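You operate a simulated robot arm through the tools that you are given. There is no shell and no other tool.

You are at the controls of a simulated robot arm. One attempt, no reset.

TASK
Prove the roll end flag and set its warning slider.
Fine: feeler arm on the roll; slider to 40 m, flag up; to 10 m, flag down; then to the highest mark under the metres shown. Arm down after.

The check looks at the end state, three seconds after you hand in, the way a careful person would. Anything else that was tipped, shoved, dropped, spilled or broken makes it a failure.

THE ROBOT
A 6-joint arm with a two-finger gripper, fixed in place. Base frame: the origin is at the foot of the arm, x ahead of it, y to its left, z up. Units: mm, rad, N and s.
Its first joint turns from -2.897 to 2.897 rad. Payload 2.45 kg.
The tool frame sits at the grasp point between the pads (the TCP): z along the fingers, y along the line on which they close. The tips reach 20 mm beyond it. Largest opening 140 mm; the body of the gripper starts 168 mm behind the TCP.
Orientation is told as [roll, pitch, yaw] about the base's x, y, z axes, in that order, counted from this pose: with the fingers straight down and closing along the base's y, the tool's x points along the base's -x, its y along +y and its z along -z.

THE INTERFACE
- The arm moves only by the tool jog_arm. Its argument "moves" is text: rows parted by semicolons, each of 7 numbers parted by spaces: the shift along the tool's x, y, z in units of 150 mm (1.0 is 150 mm), then the turn, a rotation vector about the tool's x, y, z in units of 180 degrees (1.0 is 180 degrees), then the finger opening in mm, from 0 to 140. In form: dx dy dz ax ay az fingers; .... A call has 1 to 20 rows; each row is the pose to reach, as a shift and turn from the pose commanded when the call began, along the tool's axes at that moment. A call with a number of a shift or a turn outside -1 to 1 is refused whole. Each row takes 0.2 s and may step no farther than 50 mm and 0.15 rad from the row before; otherwise, or with a gripper value out of range, the whole call is refused. Where a pose cannot be reached the arm comes as near as it can. A force on the tool above 60 N (or 10 N above the force at the start of the call, whichever is more), or a blocked arm, ends the call early, and 0.2 s more pass. Each finger travels about 45 mm/s and halts on what it meets, pressing with about 43 N; the grip force reading is that of the motor and also rises with nothing between the fingers. The clock runs only during rows and for 0.2 s after the last one: add rows that repeat a pose to give the fingers time. It gives the time, the measured TCP pose, the force on the tool (base axes), the opening and the grip force at its end, in the units of the frame above (readings bear some noise), with the torque about the TCP (base axes, N m) and any sound that the robot's microphone picked up.
- Cameras (640 x 400 px; columns grow to the right, rows downward): "scene" is fixed at [50.3, 500.6, 1167.2]; the picture's right is [0.26, -0.97, 0.00], its down [-0.70, -0.18, -0.69] and it looks along [0.67, 0.18, -0.72] (base axes); focal length 346 px, centre (320, 200). "wrist" rides on the gripper at [78, 11, -209] in the tool frame; the picture's right is [-0.14, 0.99, 0.00], its down [-0.92, -0.13, -0.37] and it looks along [-0.36, -0.05, 0.93] (tool axes); focal length 280 px, centre (320, 200). There is no depth. A picture from a camera that has moved, and an enlarged one, comes with that camera's place and axes in the base frame and with its lens.
- get_image(camera): a new picture of that camera. The clock stands still meanwhile.
- inspect(camera, box): a new picture of the part [left, top, right, bottom] of that camera's present view, enlarged. The clock stands still meanwhile.
- hand_in(): hands the job in; it is judged then, once.

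Places have to be worked out from the pictures, the camera data and where the tool is seen. Open the gripper and draw the arm clear of the work before you hand the job in, unless the task says otherwise.

The tools are called after "Request:" by a JSON object that holds its "api" and its "payload". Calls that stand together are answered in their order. jog_arm: Moves the arm, as the interface text tells. Its arguments: {"type":"object","properties":{"moves":{"type":"string"}},"required":["moves"]} The other tools are called the same way: get_image (camera) takes a picture; inspect (camera, box) takes an enlarged picture of a part of a camera's view; hand_in () hands the job in.

At the start:

```text
t: 0.0
tcp_pos: [543.2, 362.3, 708.9]
tool_rot: [-0.002, 0.001, 0.001]
force: [-0.6, 0.7, 0.2]
moment: [0.0, 0.01, 0.01]
width: 139.8
grip_force: 0.0
```

scene: 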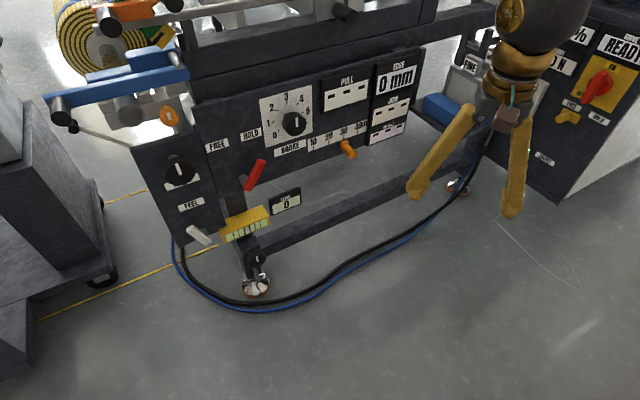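
wrist: 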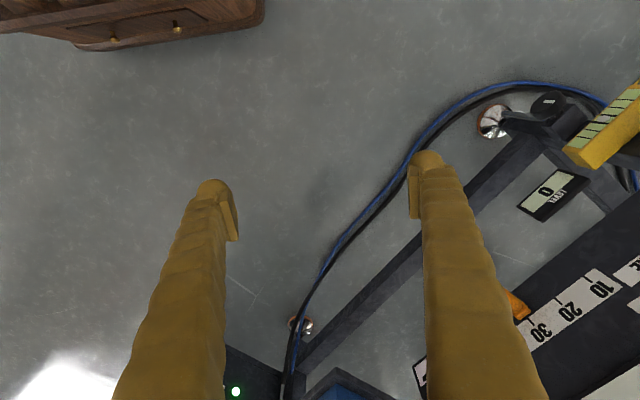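

The scene shows a roll stand with a panel: a dial, a red lever, an orange slider on a 10–40 scale, and metre displays. I'll enlarge several parts to understand the parts before moving.

Request:
{"api": "inspect", "payload": {"camera": "scene", "box": [40, 0, 240, 125]}}

Request:
{"api": "inspect", "payload": {"camera": "scene", "box": [200, 60, 440, 210]}}

Request:
{"api": "inspect", "payload": {"camera": "scene", "box": [120, 120, 320, 245]}}

Request:
{"api": "inspect", "payload": {"camera": "scene", "box": [440, 0, 640, 125]}}

```text
3.20 times, centred on (140, 62) of scene
camera zoom: at [50.3, 500.6, 1167.2], right [0.26, -0.97, 0.0], down [-0.7, -0.18, -0.69], along [0.67, 0.18, -0.72], focal length 1106 px, centre (896, 640)
```

zoom: 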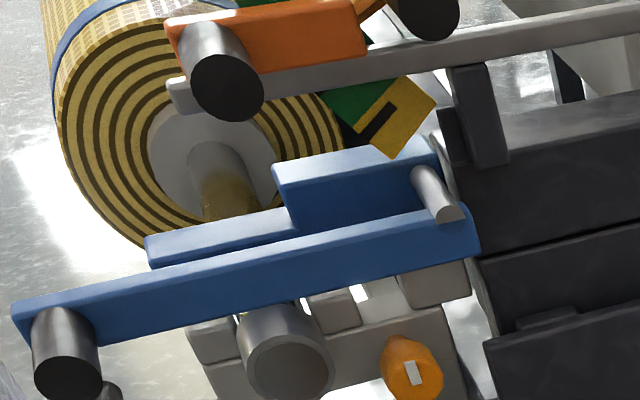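

```text
2.67 times, centred on (320, 135) of scene
camera zoom: at [50.3, 500.6, 1167.2], right [0.26, -0.97, 0.0], down [-0.7, -0.18, -0.69], along [0.67, 0.18, -0.72], focal length 922 px, centre (320, 373)
```

zoom: 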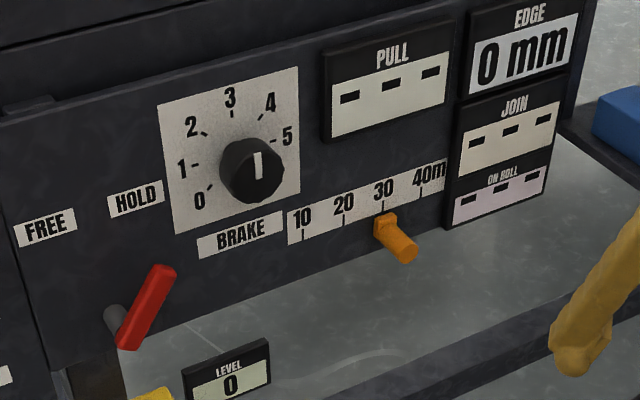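

```text
3.20 times, centred on (220, 182) of scene
camera zoom: at [50.3, 500.6, 1167.2], right [0.26, -0.97, 0.0], down [-0.7, -0.18, -0.69], along [0.67, 0.18, -0.72], focal length 1106 px, centre (640, 256)
```

zoom: 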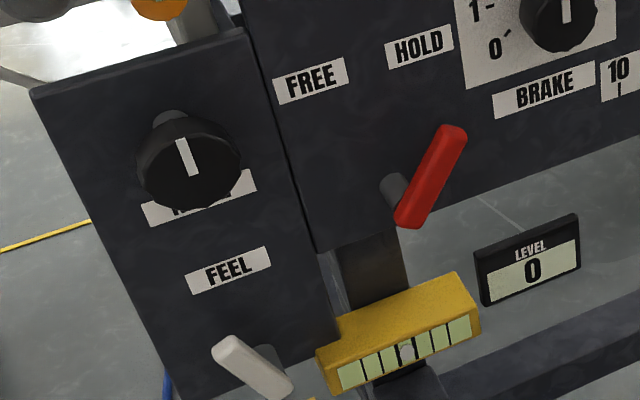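

```text
3.20 times, centred on (540, 62) of scene
camera zoom: at [50.3, 500.6, 1167.2], right [0.26, -0.97, 0.0], down [-0.7, -0.18, -0.69], along [0.67, 0.18, -0.72], focal length 1106 px, centre (-384, 640)
```

zoom: 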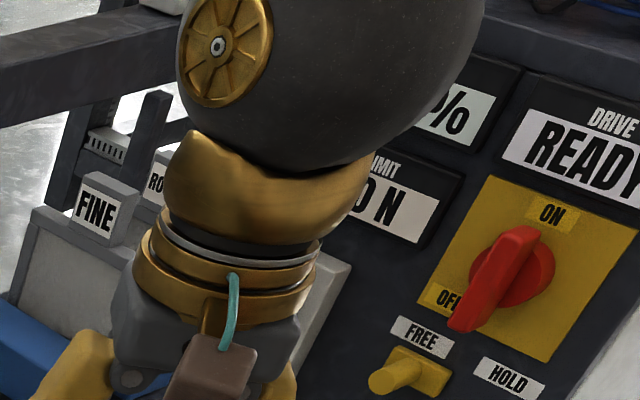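

The panel seems to run diagonally (about 45° to base axes) near (840, 635, 550). I'll inspect more of the scene for text, the flag and the feeler arm before moving.

Request:
{"api": "inspect", "payload": {"camera": "scene", "box": [40, 0, 140, 62]}}

Request:
{"api": "inspect", "payload": {"camera": "scene", "box": [120, 0, 220, 62]}}

Request:
{"api": "inspect", "payload": {"camera": "scene", "box": [200, 0, 440, 150]}}

Request:
{"api": "inspect", "payload": {"camera": "scene", "box": [360, 60, 420, 150]}}

Request:
{"api": "inspect", "payload": {"camera": "scene", "box": [130, 140, 290, 300]}}

Request:
{"api": "inspect", "payload": {"camera": "wrist", "box": [440, 60, 640, 400]}}

```text
6.40 times, centred on (90, 31) of scene
camera zoom: at [50.3, 500.6, 1167.2], right [0.26, -0.97, 0.0], down [-0.7, -0.18, -0.69], along [0.67, 0.18, -0.72], focal length 2213 px, centre (1792, 1282)
```

zoom: 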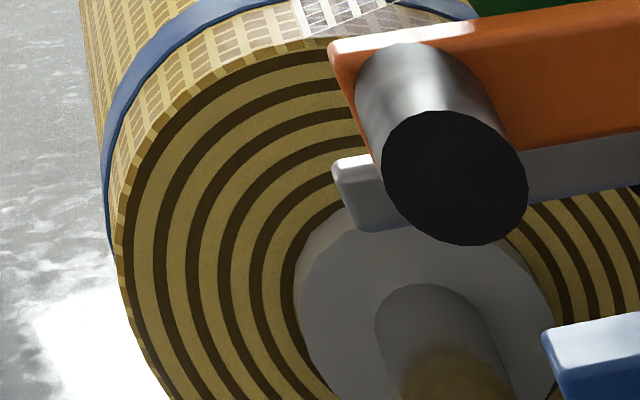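

```text
6.40 times, centred on (170, 31) of scene
camera zoom: at [50.3, 500.6, 1167.2], right [0.26, -0.97, 0.0], down [-0.7, -0.18, -0.69], along [0.67, 0.18, -0.72], focal length 2213 px, centre (1280, 1282)
```

zoom: 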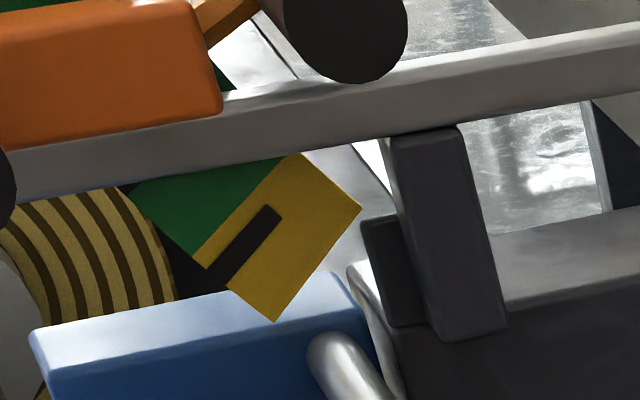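

```text
2.67 times, centred on (320, 75) of scene
camera zoom: at [50.3, 500.6, 1167.2], right [0.26, -0.97, 0.0], down [-0.7, -0.18, -0.69], along [0.67, 0.18, -0.72], focal length 922 px, centre (320, 533)
```

zoom: 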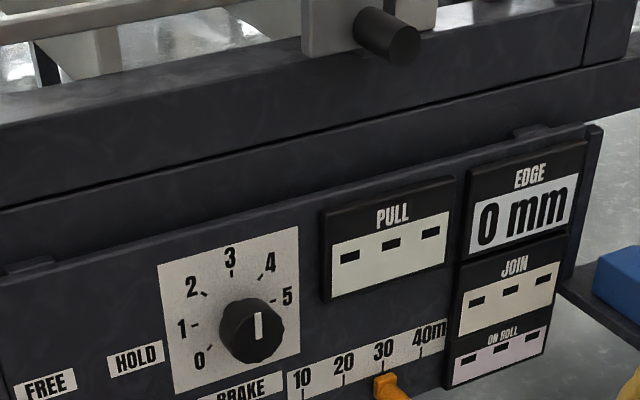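

```text
4.44 times, centred on (390, 105) of scene
camera zoom: at [50.3, 500.6, 1167.2], right [0.26, -0.97, 0.0], down [-0.7, -0.18, -0.69], along [0.67, 0.18, -0.72], focal length 1537 px, centre (9, 622)
```

zoom: 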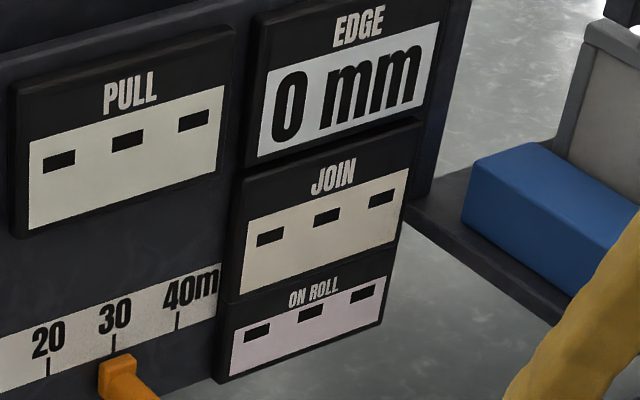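

```text
2.50 times, centred on (210, 220) of scene
camera zoom: at [50.3, 500.6, 1167.2], right [0.26, -0.97, 0.0], down [-0.7, -0.18, -0.69], along [0.67, 0.18, -0.72], focal length 864 px, centre (595, 150)
```

zoom: 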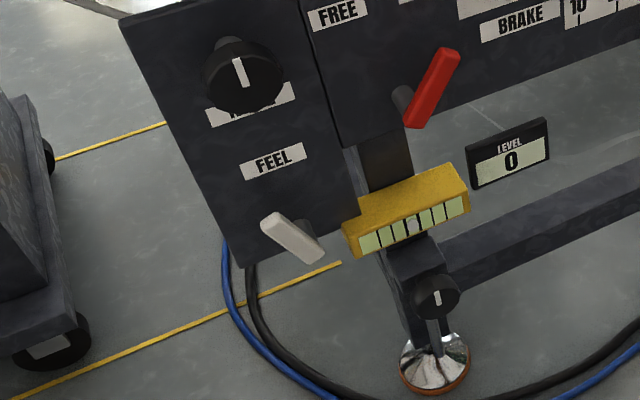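

```text
1.18 times, centred on (540, 230) of wrist
camera zoom: at [465.8, 373.6, 917.9], right [0.14, 0.99, 0.0], down [0.92, -0.13, 0.37], along [0.36, -0.05, -0.93], focal length 330 px, centre (61, 165)
```

zoom: 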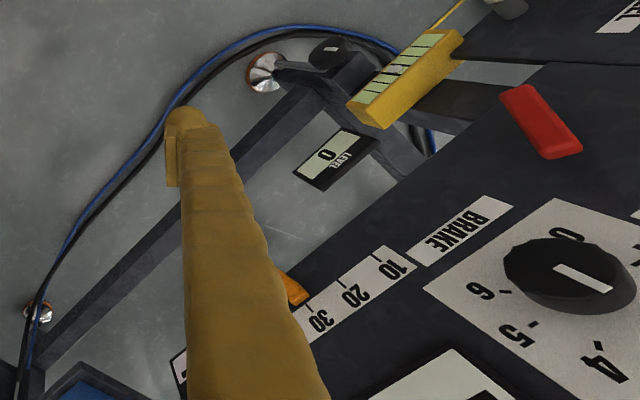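

The ON ROLL display is blank (arm not on roll), the slider sits near 30, and the FEEL lever is the white one lower left. I'll yaw the tool 45° toward the machine (TCP in place) so the wrist camera can view the front.

Request:
{"api": "jog_arm", "payload": {"moves": "0 0 0 0 0 -0.0417 140; 0 0 0 0 0 -0.0833 140; 0 0 0 0 0 -0.125 140; 0 0 0 0 0 -0.1667 140; 0 0 0 0 0 -0.2083 140; 0 0 0 0 0 -0.25 140"}}

```text
t: 1.4
tcp_pos: [544.1, 363.4, 707.6]
tool_rot: [0.0, 0.001, 0.786]
force: [0.0, 0.5, 0.1]
moment: [0.01, 0.0, 0.01]
width: 140.0
grip_force: 0.1
```

Yaw done cleanly. Next I pitch the tool toward the machine by 40° so the camera looks at the panel.

Request:
{"api": "jog_arm", "payload": {"moves": "0 0 0 0 -0.0444 0 140; 0 0 0 0 -0.0889 0 140; 0 0 0 0 -0.1333 0 140; 0 0 0 0 -0.1778 0 140; 0 0 0 0 -0.2222 0 140"}}

Request:
{"api": "get_image", "payload": {"camera": "wrist"}}

Request:
{"api": "get_image", "payload": {"camera": "scene"}}

```text
t: 2.6
tcp_pos: [574.3, 380.1, 711.5]
tool_rot: [0.004, -0.697, 0.784]
force: [-1.3, -0.6, -0.1]
moment: [-0.06, -0.02, 0.02]
width: 140.2
grip_force: 0.1
out of reach, approached as far as the arm can: row 2, 3, 4, 5
```

```text
taken
camera wrist: at [430.2, 250.2, 821.9], right [-0.63, 0.77, 0.09], down [0.42, 0.24, 0.87], along [0.65, 0.58, -0.48], focal length 280 px, centre (320, 200)
```

wrist: 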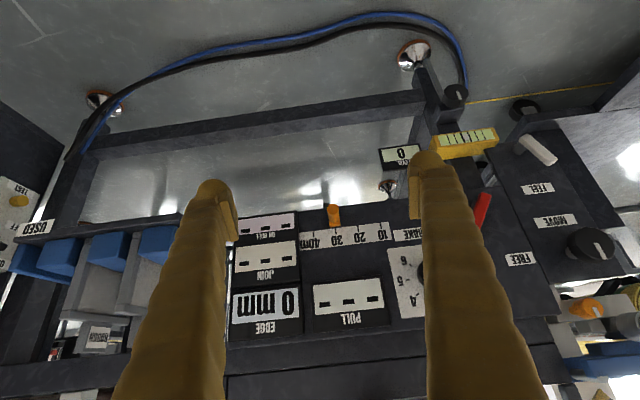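

```text
taken
```

scene: 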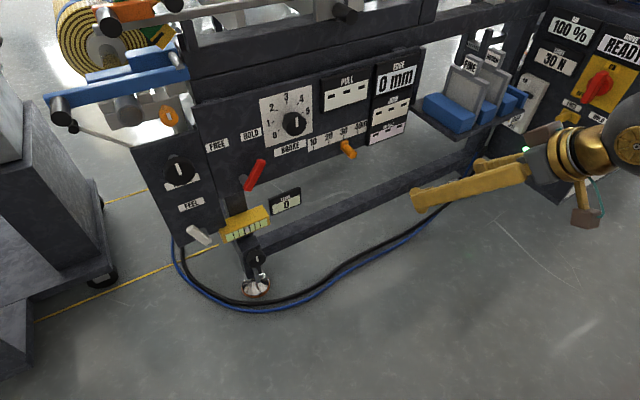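

The wrist camera now sees the machine front (upside down). I'll enlarge the slider, FEEL lever and roll/arm regions.

Request:
{"api": "inspect", "payload": {"camera": "wrist", "box": [220, 130, 420, 330]}}

Request:
{"api": "inspect", "payload": {"camera": "wrist", "box": [460, 80, 640, 260]}}

Request:
{"api": "inspect", "payload": {"camera": "wrist", "box": [500, 240, 640, 400]}}

Request:
{"api": "inspect", "payload": {"camera": "scene", "box": [400, 0, 640, 150]}}

```text
2.00 times, centred on (320, 230) of wrist
camera zoom: at [430.2, 250.2, 821.9], right [-0.63, 0.77, 0.09], down [0.42, 0.24, 0.87], along [0.65, 0.58, -0.48], focal length 561 px, centre (320, 140)
```

zoom: 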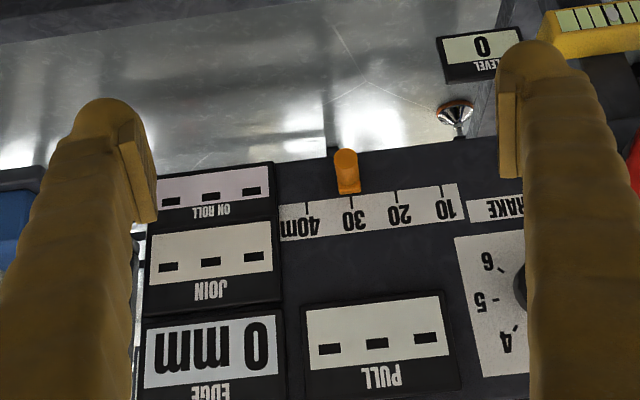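

```text
2.22 times, centred on (550, 170) of wrist
camera zoom: at [430.2, 250.2, 821.9], right [-0.63, 0.77, 0.09], down [0.42, 0.24, 0.87], along [0.65, 0.58, -0.48], focal length 623 px, centre (-191, 267)
```

zoom: 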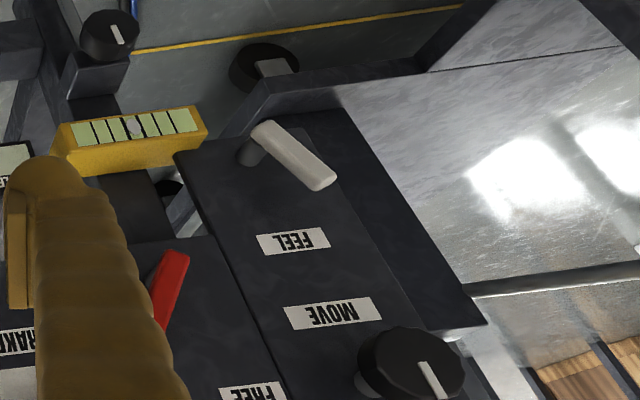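

```text
2.50 times, centred on (570, 320) of wrist
camera zoom: at [430.2, 250.2, 821.9], right [-0.63, 0.77, 0.09], down [0.42, 0.24, 0.87], along [0.65, 0.58, -0.48], focal length 701 px, centre (-305, -100)
```

zoom: 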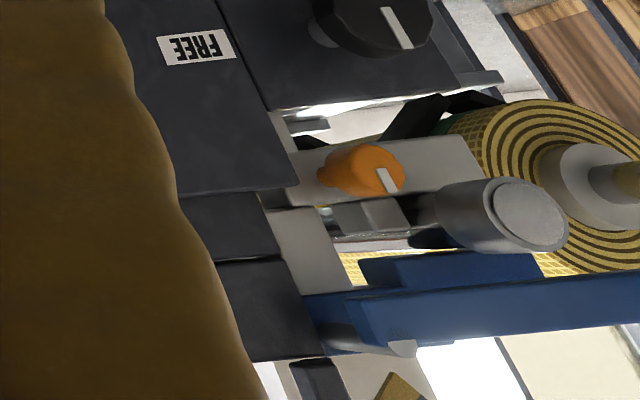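

```text
2.67 times, centred on (520, 75) of scene
camera zoom: at [50.3, 500.6, 1167.2], right [0.26, -0.97, 0.0], down [-0.7, -0.18, -0.69], along [0.67, 0.18, -0.72], focal length 922 px, centre (-213, 533)
```

zoom: 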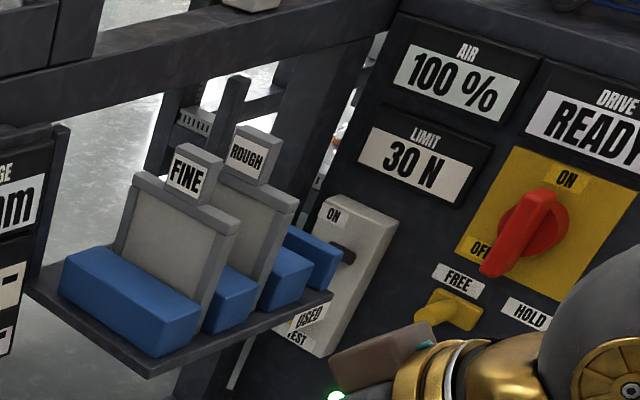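

The zoom seems to extend past the frame edge when the box is narrow, so I use that to look at the roll, feeler arm and flag above the top of the scene view and right of the wrist view.

Request:
{"api": "inspect", "payload": {"camera": "scene", "box": [0, 0, 300, 2]}}

Request:
{"api": "inspect", "payload": {"camera": "wrist", "box": [638, 160, 640, 400]}}

Request:
{"api": "inspect", "payload": {"camera": "scene", "box": [300, 0, 640, 2]}}

```text
2.13 times, centred on (150, 1) of scene
camera zoom: at [50.3, 500.6, 1167.2], right [0.26, -0.97, 0.0], down [-0.7, -0.18, -0.69], along [0.67, 0.18, -0.72], focal length 738 px, centre (683, 624)
```

zoom: 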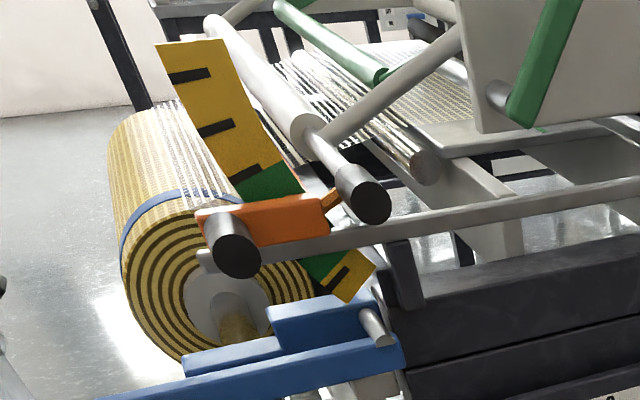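

```text
1.67 times, centred on (639, 280) of wrist
camera zoom: at [430.2, 250.2, 821.9], right [-0.63, 0.77, 0.09], down [0.42, 0.24, 0.87], along [0.65, 0.58, -0.48], focal length 467 px, centre (-212, 67)
```

zoom: 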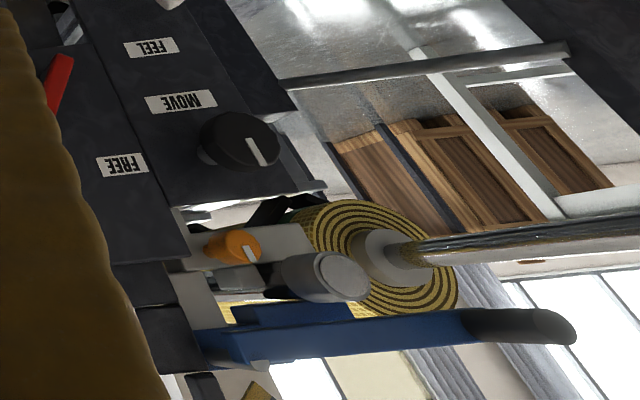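

```text
1.88 times, centred on (470, 1) of scene
camera zoom: at [50.3, 500.6, 1167.2], right [0.26, -0.97, 0.0], down [-0.7, -0.18, -0.69], along [0.67, 0.18, -0.72], focal length 651 px, centre (38, 575)
```

zoom: 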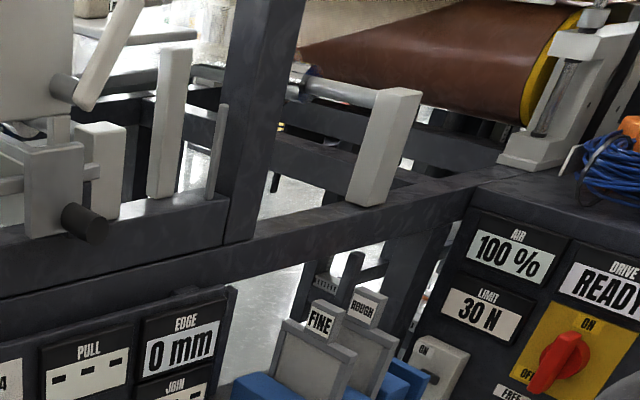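

The plate with marks is the dancer scale; a dark feeler arm appears below the roll, and the FEEL lever (hub ~(499,917,446), handle end ~(478,938,522)) leans left. I'll move the tool outward/left to get a closer look, keeping well off the machine.

Request:
{"api": "jog_arm", "payload": {"moves": "-0.09 0.19 0.138 0 0 0 140; -0.18 0.38 0.276 0 0 0 140; -0.27 0.57 0.415 0 0 0 140; -0.36 0.76 0.553 0 0 0 140"}}

Request:
{"api": "get_image", "payload": {"camera": "wrist"}}

```text
t: 3.6
tcp_pos: [559.9, 527.0, 681.1]
tool_rot: [0.0, -0.698, 0.785]
force: [1.1, 0.0, 0.2]
moment: [0.0, -0.01, -0.01]
width: 140.0
grip_force: 0.1
```

```text
taken
camera wrist: at [414.9, 397.9, 792.0], right [-0.63, 0.78, 0.09], down [0.42, 0.24, 0.87], along [0.66, 0.58, -0.48], focal length 280 px, centre (320, 200)
```

wrist: 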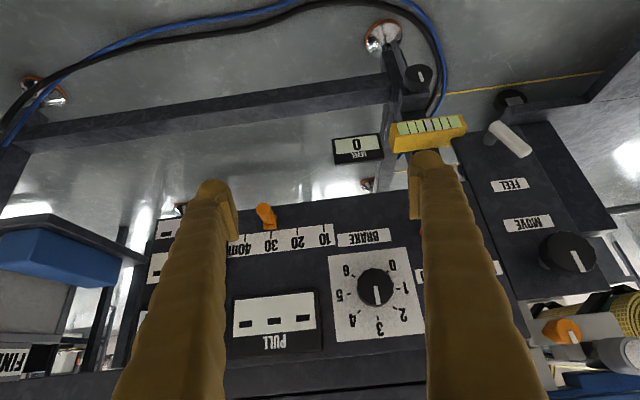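

Reach is fine here. I'll continue left/outward and pitch up further so the tool is nearly horizontal and the camera sees the FEEL lever and the feeler arm beneath the roll.

Request:
{"api": "jog_arm", "payload": {"moves": "-0.077 0.233 0.064 0 -0.0417 0 140; -0.153 0.467 0.128 0 -0.0833 0 140; -0.23 0.7 0.193 0 -0.125 0 140; -0.307 0.933 0.257 0 -0.1667 0 140"}}

Request:
{"api": "get_image", "payload": {"camera": "wrist"}}

Request:
{"api": "get_image", "payload": {"camera": "scene"}}

```text
t: 4.6
tcp_pos: [502.8, 668.4, 685.9]
tool_rot: [0.0, -1.222, 0.784]
force: [-0.4, 0.4, -1.3]
moment: [0.0, -0.02, 0.0]
width: 140.1
grip_force: 0.2
```

```text
taken
camera wrist: at [338.2, 517.4, 683.5], right [-0.67, 0.73, 0.13], down [0.07, -0.11, 0.99], along [0.74, 0.67, 0.03], focal length 280 px, centre (320, 200)
```

wrist: 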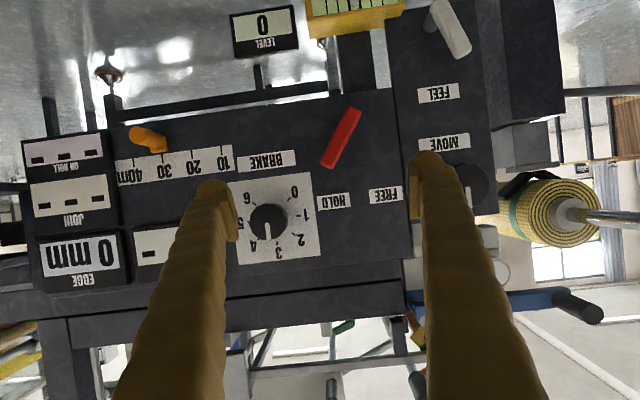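

```text
taken
```

scene: 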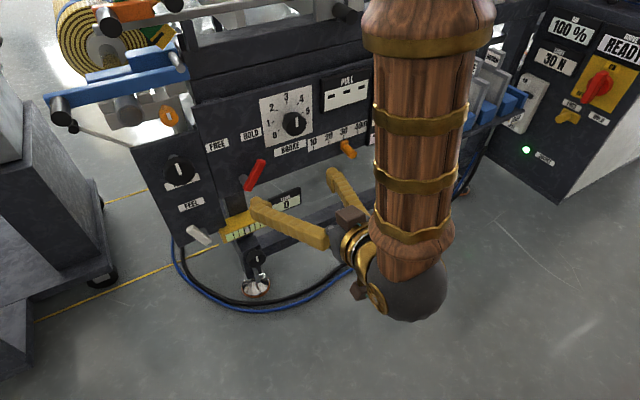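

Now I have a near-frontal (inverted) view. Enlarging the FEEL lever, roll/feeler region and slider.

Request:
{"api": "inspect", "payload": {"camera": "wrist", "box": [380, 0, 540, 100]}}

Request:
{"api": "inspect", "payload": {"camera": "wrist", "box": [440, 120, 640, 320]}}

Request:
{"api": "inspect", "payload": {"camera": "wrist", "box": [20, 100, 260, 250]}}

Request:
{"api": "inspect", "payload": {"camera": "wrist", "box": [200, 260, 420, 400]}}

Request:
{"api": "inspect", "payload": {"camera": "wrist", "box": [0, 398, 640, 400]}}

```text
4.00 times, centred on (460, 50) of wrist
camera zoom: at [338.2, 517.4, 683.5], right [-0.67, 0.73, 0.13], down [0.07, -0.11, 0.99], along [0.74, 0.67, 0.03], focal length 1122 px, centre (-240, 800)
```

zoom: 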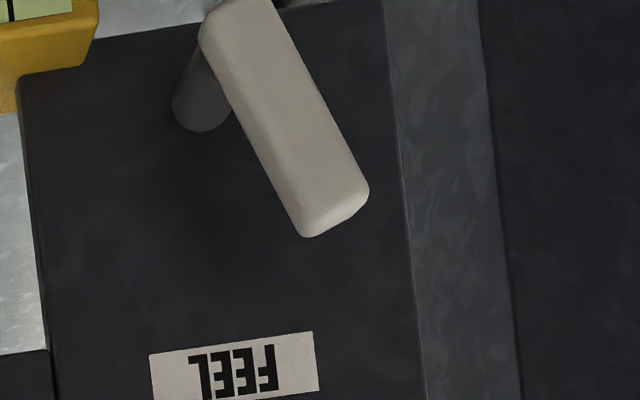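

```text
2.00 times, centred on (540, 220) of wrist
camera zoom: at [338.2, 517.4, 683.5], right [-0.67, 0.73, 0.13], down [0.07, -0.11, 0.99], along [0.74, 0.67, 0.03], focal length 561 px, centre (-120, 160)
```

zoom: 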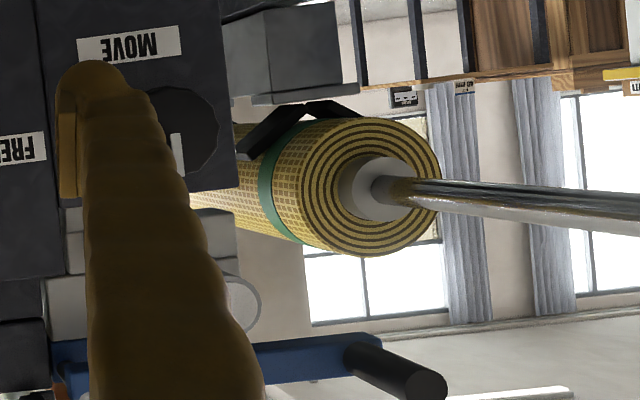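

```text
2.67 times, centred on (140, 175) of wrist
camera zoom: at [338.2, 517.4, 683.5], right [-0.67, 0.73, 0.13], down [0.07, -0.11, 0.99], along [0.74, 0.67, 0.03], focal length 748 px, centre (800, 267)
```

zoom: 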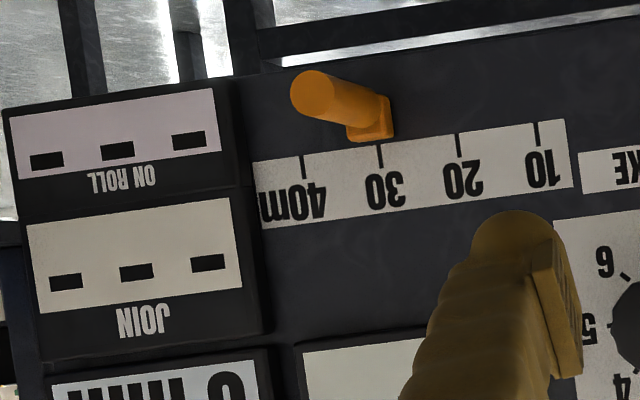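

```text
2.86 times, centred on (310, 330) of wrist
camera zoom: at [338.2, 517.4, 683.5], right [-0.67, 0.73, 0.13], down [0.07, -0.11, 0.99], along [0.74, 0.67, 0.03], focal length 801 px, centre (349, -171)
```

zoom: 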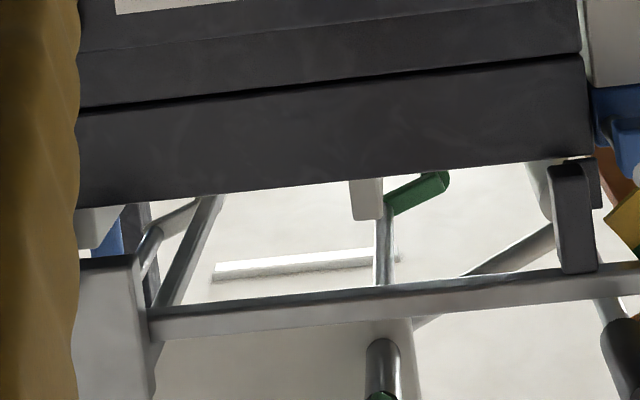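

```text
1.00 times, centred on (320, 399) of wrist (not enlarged: the box is as wide or as high as the picture)
camera zoom: at [338.2, 517.4, 683.5], right [-0.67, 0.73, 0.13], down [0.07, -0.11, 0.99], along [0.74, 0.67, 0.03], focal length 280 px, centre (320, 1)
```

zoom: 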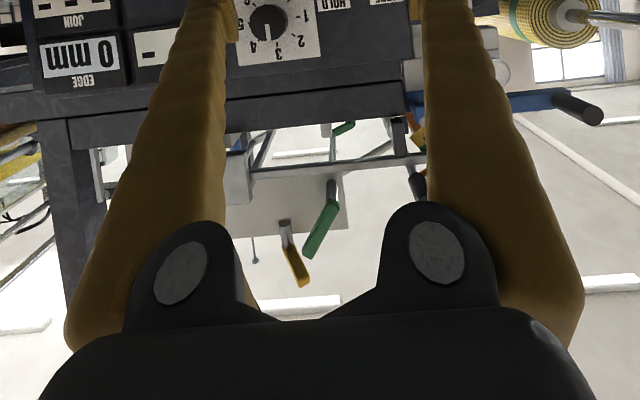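

The lever's pivot is near n≈1000 mm from base along the machine normal (45°), z≈456, with the handle end at about (478, 938, 521), leaning ~22° left. I'll move left and down to a stand-off in front-left of the lever with fingers closing.

Request:
{"api": "jog_arm", "payload": {"moves": "0.11 0.223 0.104 0 0 0 0; 0.219 0.447 0.208 0 0 0 0; 0.329 0.67 0.311 0 0 0 0; 0.438 0.893 0.415 0 0 0 0"}}

Request:
{"api": "get_image", "payload": {"camera": "wrist"}}

Request:
{"api": "get_image", "payload": {"camera": "scene"}}

```text
t: 5.6
tcp_pos: [436.4, 788.6, 598.5]
tool_rot: [0.0, -1.222, 0.785]
force: [0.0, -0.4, 0.0]
moment: [0.04, 0.0, 0.02]
width: 51.5
grip_force: 0.0
```

```text
taken
camera wrist: at [271.1, 638.3, 597.5], right [-0.67, 0.73, 0.13], down [0.07, -0.11, 0.99], along [0.74, 0.67, 0.03], focal length 280 px, centre (320, 200)
```

wrist: 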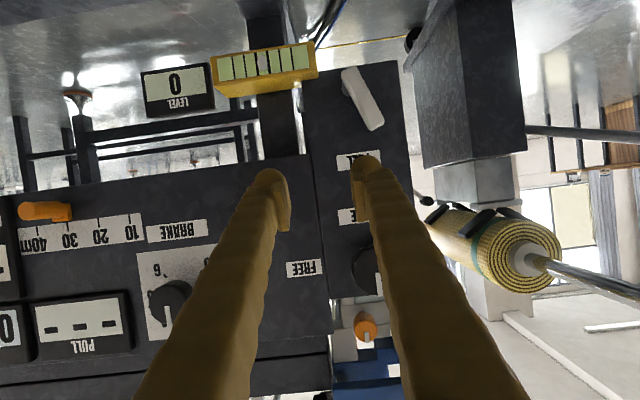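

```text
taken
```

scene: 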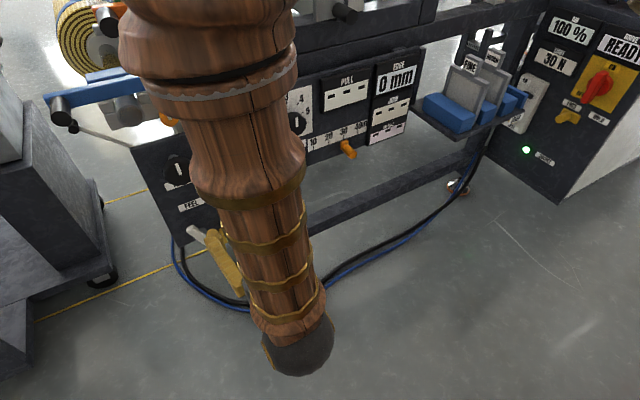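

Enlarging the lever / level block area and the feeler arm below the roll.

Request:
{"api": "inspect", "payload": {"camera": "wrist", "box": [200, 30, 400, 155]}}

Request:
{"api": "inspect", "payload": {"camera": "wrist", "box": [400, 170, 580, 300]}}

```text
3.20 times, centred on (300, 92) of wrist
camera zoom: at [271.1, 638.3, 597.5], right [-0.67, 0.73, 0.13], down [0.07, -0.11, 0.99], along [0.74, 0.67, 0.03], focal length 897 px, centre (384, 544)
```

zoom: 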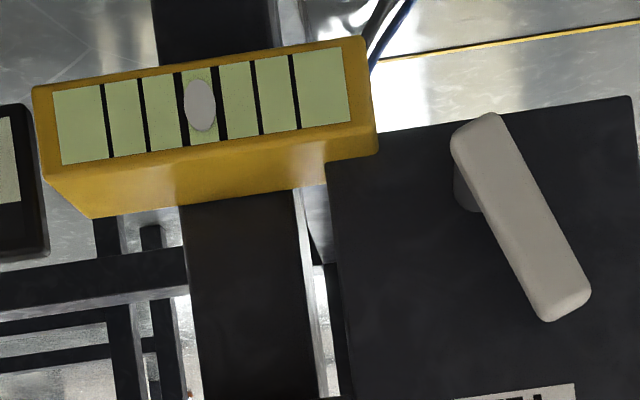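

```text
3.08 times, centred on (490, 235) of wrist
camera zoom: at [271.1, 638.3, 597.5], right [-0.67, 0.73, 0.13], down [0.07, -0.11, 0.99], along [0.74, 0.67, 0.03], focal length 863 px, centre (-203, 92)
```

zoom: 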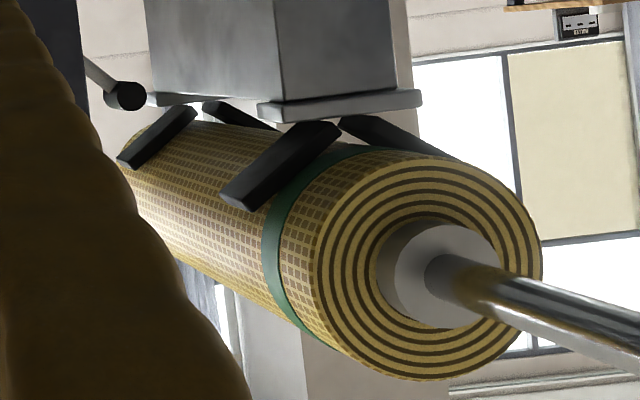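

The feeler arm is a rod with a black roller, currently hanging below the roll (down). I'll go to a stand-off just left of the lever with closed fingers.

Request:
{"api": "jog_arm", "payload": {"moves": "0.112 0.21 0.101 0 0 0 0; 0.223 0.42 0.202 0 0 0 0; 0.335 0.63 0.302 0 0 0 0; 0.446 0.84 0.403 0 0 0 0; 0.446 0.84 0.403 0 0 0 0"}}

Request:
{"api": "get_image", "payload": {"camera": "wrist"}}

Request:
{"api": "get_image", "payload": {"camera": "scene"}}

```text
t: 6.8
tcp_pos: [372.0, 900.6, 515.0]
tool_rot: [0.0, -1.221, 0.785]
force: [0.0, -0.4, -0.7]
moment: [-0.01, -0.04, 0.01]
width: 0.0
grip_force: 29.8
```

```text
taken
camera wrist: at [206.6, 750.9, 513.5], right [-0.67, 0.73, 0.13], down [0.07, -0.11, 0.99], along [0.74, 0.67, 0.03], focal length 280 px, centre (320, 200)
```

wrist: 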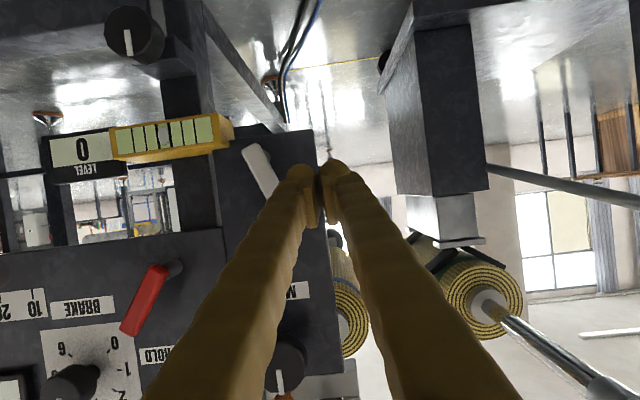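

```text
taken
```

scene: 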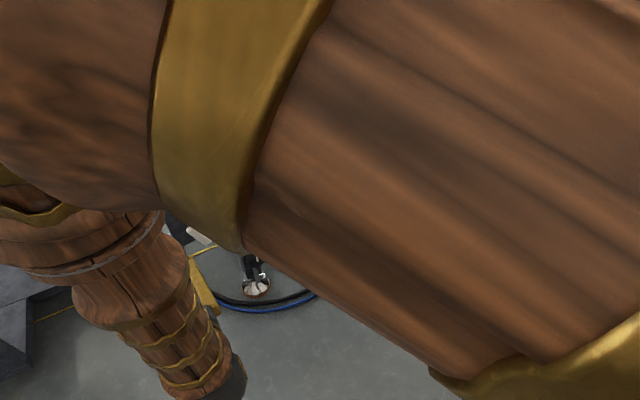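

Fingers are closed at stand-off (n≈900, t≈-374); the lever's left side is about 25 mm to the right of the fingers' face at that depth. I advance along the machine normal so the tips reach lever depth (~1007), staying 40 mm off the panel.

Request:
{"api": "jog_arm", "payload": {"moves": "-0.056 0 0.188 0 0 0 0; -0.113 0 0.375 0 0 0 0; -0.169 0 0.563 0 0 0 0; -0.169 0 0.563 0 0 0 0"}}

Request:
{"api": "inspect", "payload": {"camera": "wrist", "box": [200, 80, 440, 230]}}

```text
t: 7.8
tcp_pos: [432.5, 964.3, 509.6]
tool_rot: [0.0, -1.223, 0.785]
force: [-0.2, -0.3, 0.3]
moment: [0.0, 0.0, 0.02]
width: 0.1
grip_force: 29.0
```

```text
2.67 times, centred on (320, 155) of wrist
camera zoom: at [267.6, 815.0, 506.7], right [-0.67, 0.73, 0.13], down [0.07, -0.11, 0.99], along [0.74, 0.67, 0.02], focal length 748 px, centre (320, 320)
```

zoom: 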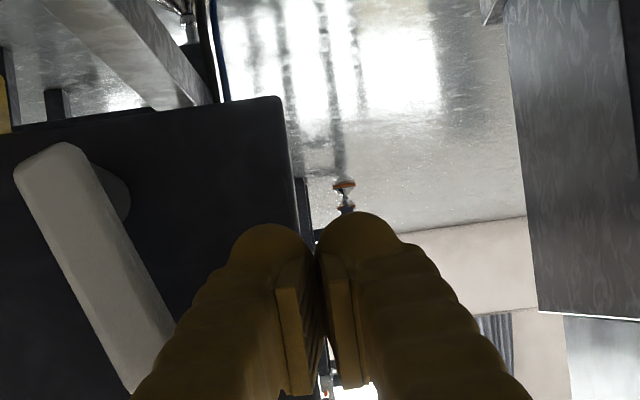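

Tips are at lever depth with clearance. I now push toward the right (+t, i.e. tool -y) in 5 mm steps and watch the force.

Request:
{"api": "jog_arm", "payload": {"moves": "0 -0.033 0 0 0 0 0; 0 -0.067 0 0 0 0 0; 0 -0.1 0 0 0 0 0; 0 -0.133 0 0 0 0 0; 0 -0.167 0 0 0 0 0; 0 -0.2 0 0 0 0 0"}}

Request:
{"api": "inspect", "payload": {"camera": "wrist", "box": [160, 50, 480, 250]}}

```text
t: 9.2
tcp_pos: [453.9, 944.9, 510.0]
tool_rot: [-0.001, -1.222, 0.787]
force: [-0.4, -0.4, 0.1]
moment: [0.0, 0.0, 0.0]
width: 0.0
grip_force: 29.4
```

```text
2.00 times, centred on (320, 150) of wrist
camera zoom: at [290.2, 794.4, 508.9], right [-0.67, 0.73, 0.13], down [0.07, -0.11, 0.99], along [0.74, 0.67, 0.03], focal length 561 px, centre (320, 300)
```

zoom: 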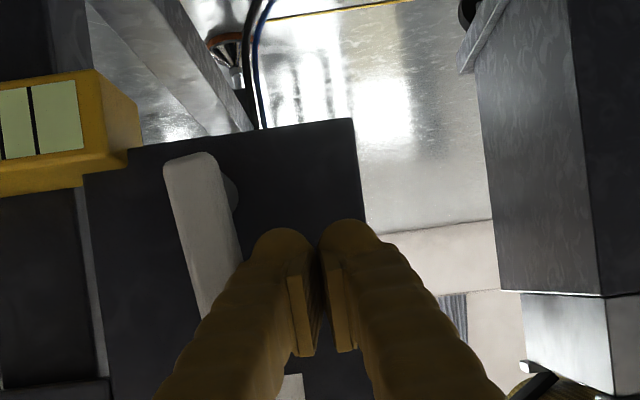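

The lever's left edge in the image has gone from ~27° to ~14° tilt, so it is turning with little force. Continue the push another 30 mm.

Request:
{"api": "jog_arm", "payload": {"moves": "0 -0.033 0 0 0 0 0; 0 -0.067 0 0 0 0 0; 0 -0.1 0 0 0 0 0; 0 -0.133 0 0 0 0 0; 0 -0.167 0 0 0 0 0; 0 -0.2 0 0 0 0 0"}}

Request:
{"api": "inspect", "payload": {"camera": "wrist", "box": [160, 50, 480, 250]}}

Request:
{"api": "get_image", "payload": {"camera": "scene"}}

```text
t: 10.5
tcp_pos: [467.3, 931.4, 510.9]
tool_rot: [0.007, -1.223, 0.789]
force: [-7.3, 6.9, -1.6]
moment: [0.13, 0.19, 0.02]
width: 0.1
grip_force: 29.4
stopped in row 6: the force on the tool passed its limit at 67 N (the readings are from after the stop); the commanded pose is now the measured one
```

```text
2.00 times, centred on (320, 150) of wrist
camera zoom: at [305.1, 779.1, 509.5], right [-0.67, 0.73, 0.13], down [0.07, -0.11, 0.99], along [0.73, 0.68, 0.03], focal length 561 px, centre (320, 300)
```

zoom: 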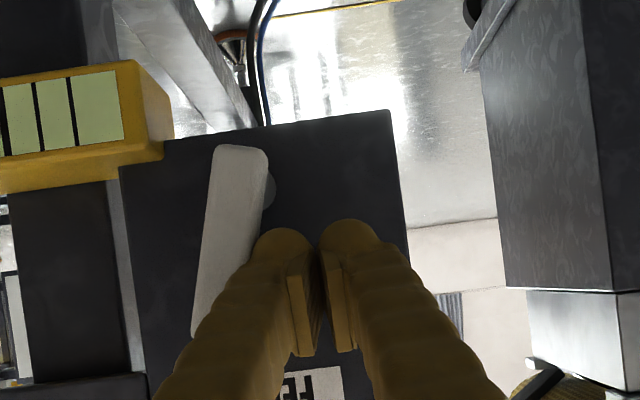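

```text
taken
```

scene: 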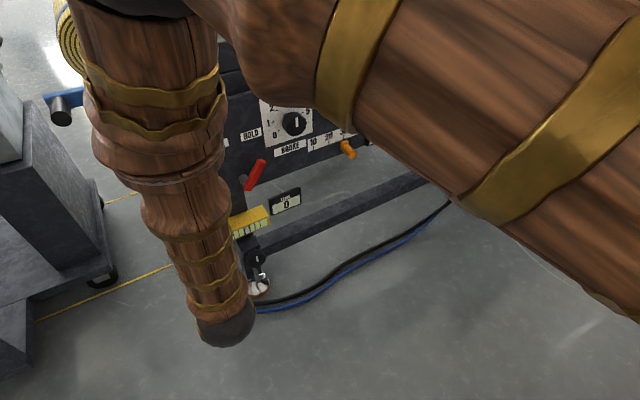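

The lever went over and stopped hard against its end (67 N spike, now ~10 N residual). I back off left 25 mm then retreat outward, and check the display.

Request:
{"api": "jog_arm", "payload": {"moves": "0 0.06 0 0 0 0 0; 0 0.12 0 0 0 0 0; 0 0.18 0 0 0 0 0; 0.1 0.18 -0.2 0 0 0 0; 0.169 0.18 -0.4 0 0 0 0; 0.169 0.18 -0.6 0 0 0 0"}}

Request:
{"api": "get_image", "payload": {"camera": "wrist"}}

Request:
{"api": "get_image", "payload": {"camera": "scene"}}

```text
t: 11.9
tcp_pos: [382.3, 883.6, 518.1]
tool_rot: [0.001, -1.226, 0.792]
force: [0.9, -0.4, 0.6]
moment: [0.03, 0.0, 0.0]
width: 0.2
grip_force: 29.7
```

```text
taken
camera wrist: at [219.7, 732.2, 515.7], right [-0.67, 0.73, 0.13], down [0.07, -0.11, 0.99], along [0.74, 0.68, 0.03], focal length 280 px, centre (320, 200)
```

wrist: 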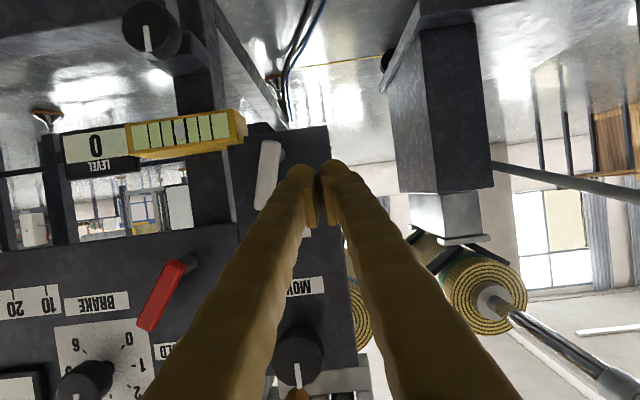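

```text
taken
```

scene: 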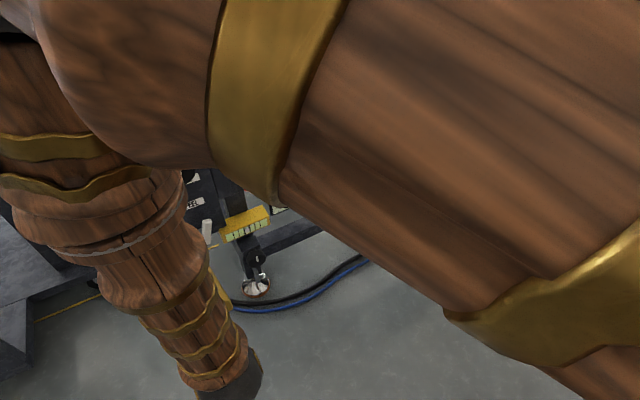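

The lever now stays leaning right. I now travel right and up toward the slider (t≈134, z≈580), staying about 80 mm off the knobs, and open the fingers partly.

Request:
{"api": "jog_arm", "payload": {"moves": "-0.08 -0.245 -0.029 0 0 0 60; -0.16 -0.49 -0.058 0 0 0 60; -0.24 -0.735 -0.088 0 0 0 60; -0.32 -0.98 -0.117 0 0 0 60"}}

Request:
{"api": "jog_arm", "payload": {"moves": "-0.08 -0.245 -0.029 0 0 0 60; -0.16 -0.49 -0.058 0 0 0 60; -0.24 -0.735 -0.088 0 0 0 60; -0.32 -0.98 -0.117 0 0 0 60"}}

Request:
{"api": "get_image", "payload": {"camera": "wrist"}}

Request:
{"api": "get_image", "payload": {"camera": "scene"}}

```text
t: 12.9
tcp_pos: [486.8, 779.0, 568.8]
tool_rot: [0.005, -1.224, 0.79]
force: [0.5, 0.5, 0.1]
moment: [0.02, 0.03, 0.01]
width: 60.2
grip_force: 0.0
```

```text
t: 13.9
tcp_pos: [596.5, 676.7, 621.4]
tool_rot: [0.005, -1.223, 0.791]
force: [-0.1, 0.9, 1.4]
moment: [0.0, 0.01, -0.04]
width: 60.2
grip_force: 0.0
```

```text
taken
camera wrist: at [432.7, 525.2, 618.4], right [-0.67, 0.73, 0.13], down [0.07, -0.11, 0.99], along [0.74, 0.68, 0.03], focal length 280 px, centre (320, 200)
```

wrist: 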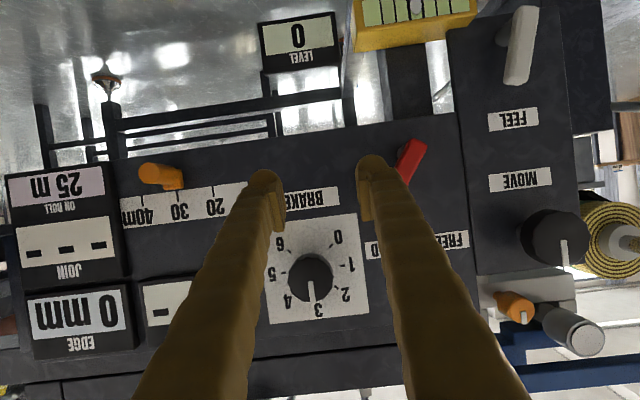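

```text
taken
```

scene: 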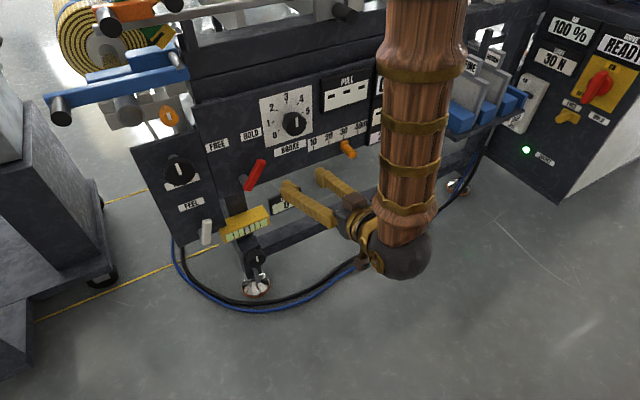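

ON ROLL now reads "25 m" (inverted). I'll confirm the reading and look for the flag with zooms.

Request:
{"api": "inspect", "payload": {"camera": "wrist", "box": [0, 140, 240, 290]}}

Request:
{"api": "inspect", "payload": {"camera": "scene", "box": [0, 0, 300, 2]}}

Request:
{"api": "inspect", "payload": {"camera": "scene", "box": [150, 0, 450, 188]}}

Request:
{"api": "inspect", "payload": {"camera": "wrist", "box": [480, 150, 640, 350]}}

Request:
{"api": "inspect", "payload": {"camera": "wrist", "box": [0, 398, 640, 400]}}

```text
2.67 times, centred on (120, 215) of wrist
camera zoom: at [432.7, 525.2, 618.4], right [-0.67, 0.73, 0.13], down [0.07, -0.11, 0.99], along [0.74, 0.68, 0.03], focal length 748 px, centre (853, 160)
```

zoom: 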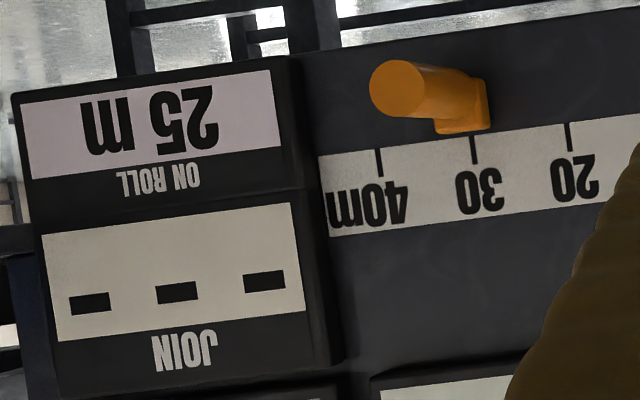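

```text
2.13 times, centred on (150, 1) of scene
camera zoom: at [50.3, 500.6, 1167.2], right [0.26, -0.97, 0.0], down [-0.7, -0.18, -0.69], along [0.67, 0.18, -0.72], focal length 738 px, centre (683, 624)
```

zoom: 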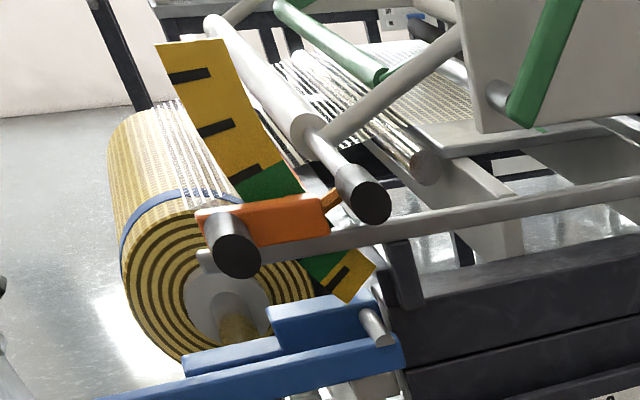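

```text
2.13 times, centred on (300, 94) of scene
camera zoom: at [50.3, 500.6, 1167.2], right [0.26, -0.97, 0.0], down [-0.7, -0.18, -0.69], along [0.67, 0.18, -0.72], focal length 736 px, centre (363, 426)
```

zoom: 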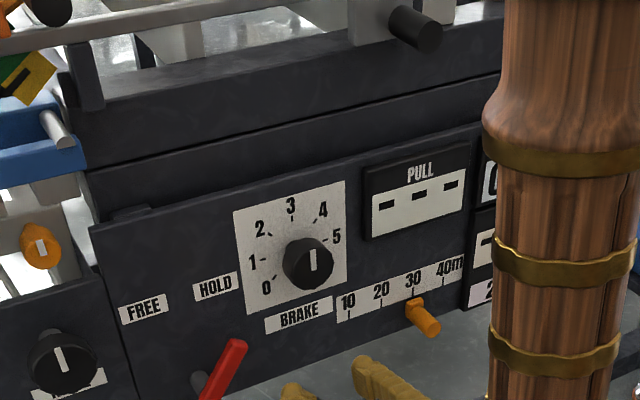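

```text
2.00 times, centred on (560, 250) of wrist
camera zoom: at [432.7, 525.2, 618.4], right [-0.67, 0.73, 0.13], down [0.07, -0.11, 0.99], along [0.74, 0.68, 0.03], focal length 561 px, centre (-160, 100)
```

zoom: 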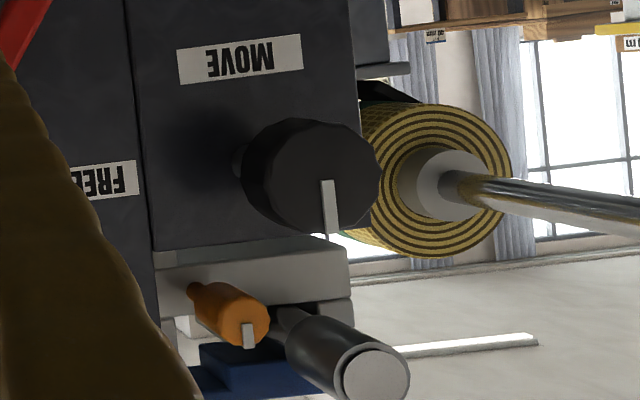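

```text
1.00 times, centred on (320, 399) of wrist (not enlarged: the box is as wide or as high as the picture)
camera zoom: at [432.7, 525.2, 618.4], right [-0.67, 0.73, 0.13], down [0.07, -0.11, 0.99], along [0.74, 0.68, 0.03], focal length 280 px, centre (320, 1)
```

zoom: 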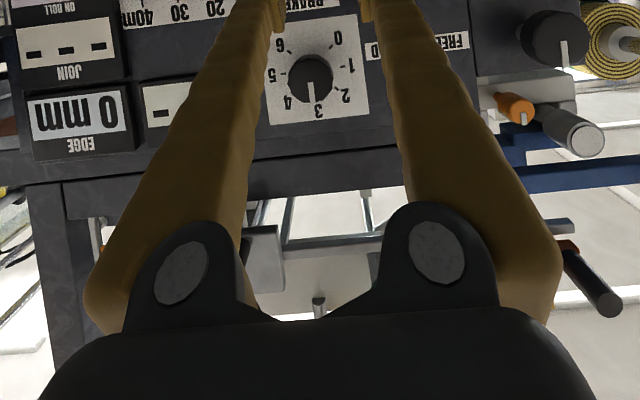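

The roll shows 25 m, so the final mark will be 20. The slider is at the 30 tick; knob tip centre ≈ (t 133, n 981, z 572), 10 m ≈ 48 mm. I'll move to a stand-off in front of the knob with fingers 60 mm open.

Request:
{"api": "jog_arm", "payload": {"moves": "0.02 -0.225 0.01 0 0 0 60; 0.04 -0.45 0.02 0 0 0 60; 0.07 -0.675 0.03 0 0 0 60; 0.1093 -0.9 0.04 0 0 0 60"}}

Request:
{"api": "jog_arm", "payload": {"moves": "0 -0.18 0 0 0 0 60; 0 -0.365 0 0 0 0 60; 0 -0.365 0 0 0 0 60"}}

Request:
{"api": "get_image", "payload": {"camera": "wrist"}}

Request:
{"api": "get_image", "payload": {"camera": "scene"}}

```text
t: 14.9
tcp_pos: [690.8, 580.3, 604.3]
tool_rot: [0.006, -1.225, 0.79]
force: [0.6, 0.1, 0.5]
moment: [-0.01, 0.02, 0.01]
width: 60.3
grip_force: 0.0
```

```text
t: 15.7
tcp_pos: [728.2, 546.9, 603.7]
tool_rot: [0.005, -1.225, 0.788]
force: [0.9, -0.4, 0.2]
moment: [-0.02, -0.01, 0.01]
width: 60.1
grip_force: 0.0
```

```text
taken
camera wrist: at [565.4, 395.3, 601.6], right [-0.67, 0.73, 0.13], down [0.07, -0.11, 0.99], along [0.74, 0.68, 0.03], focal length 280 px, centre (320, 200)
```

wrist: 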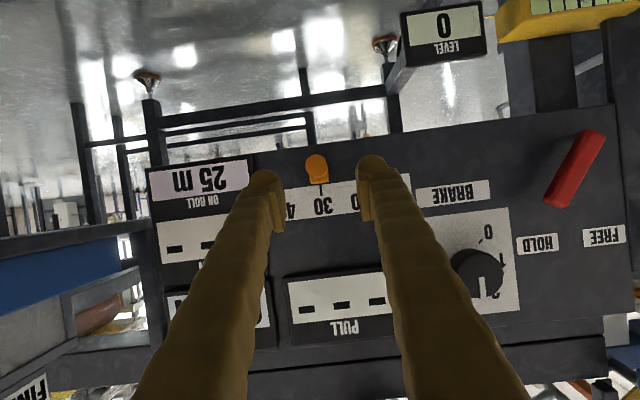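

```text
taken
```

scene: 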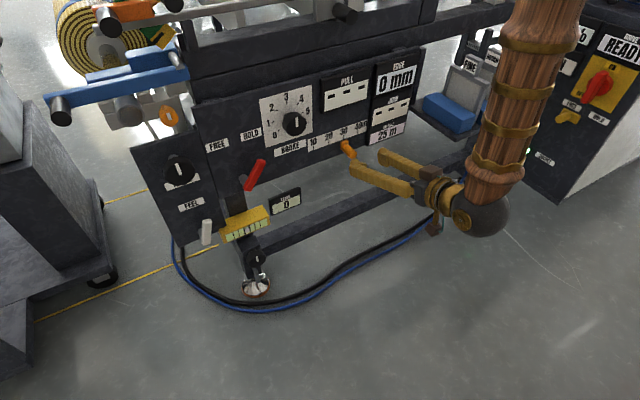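

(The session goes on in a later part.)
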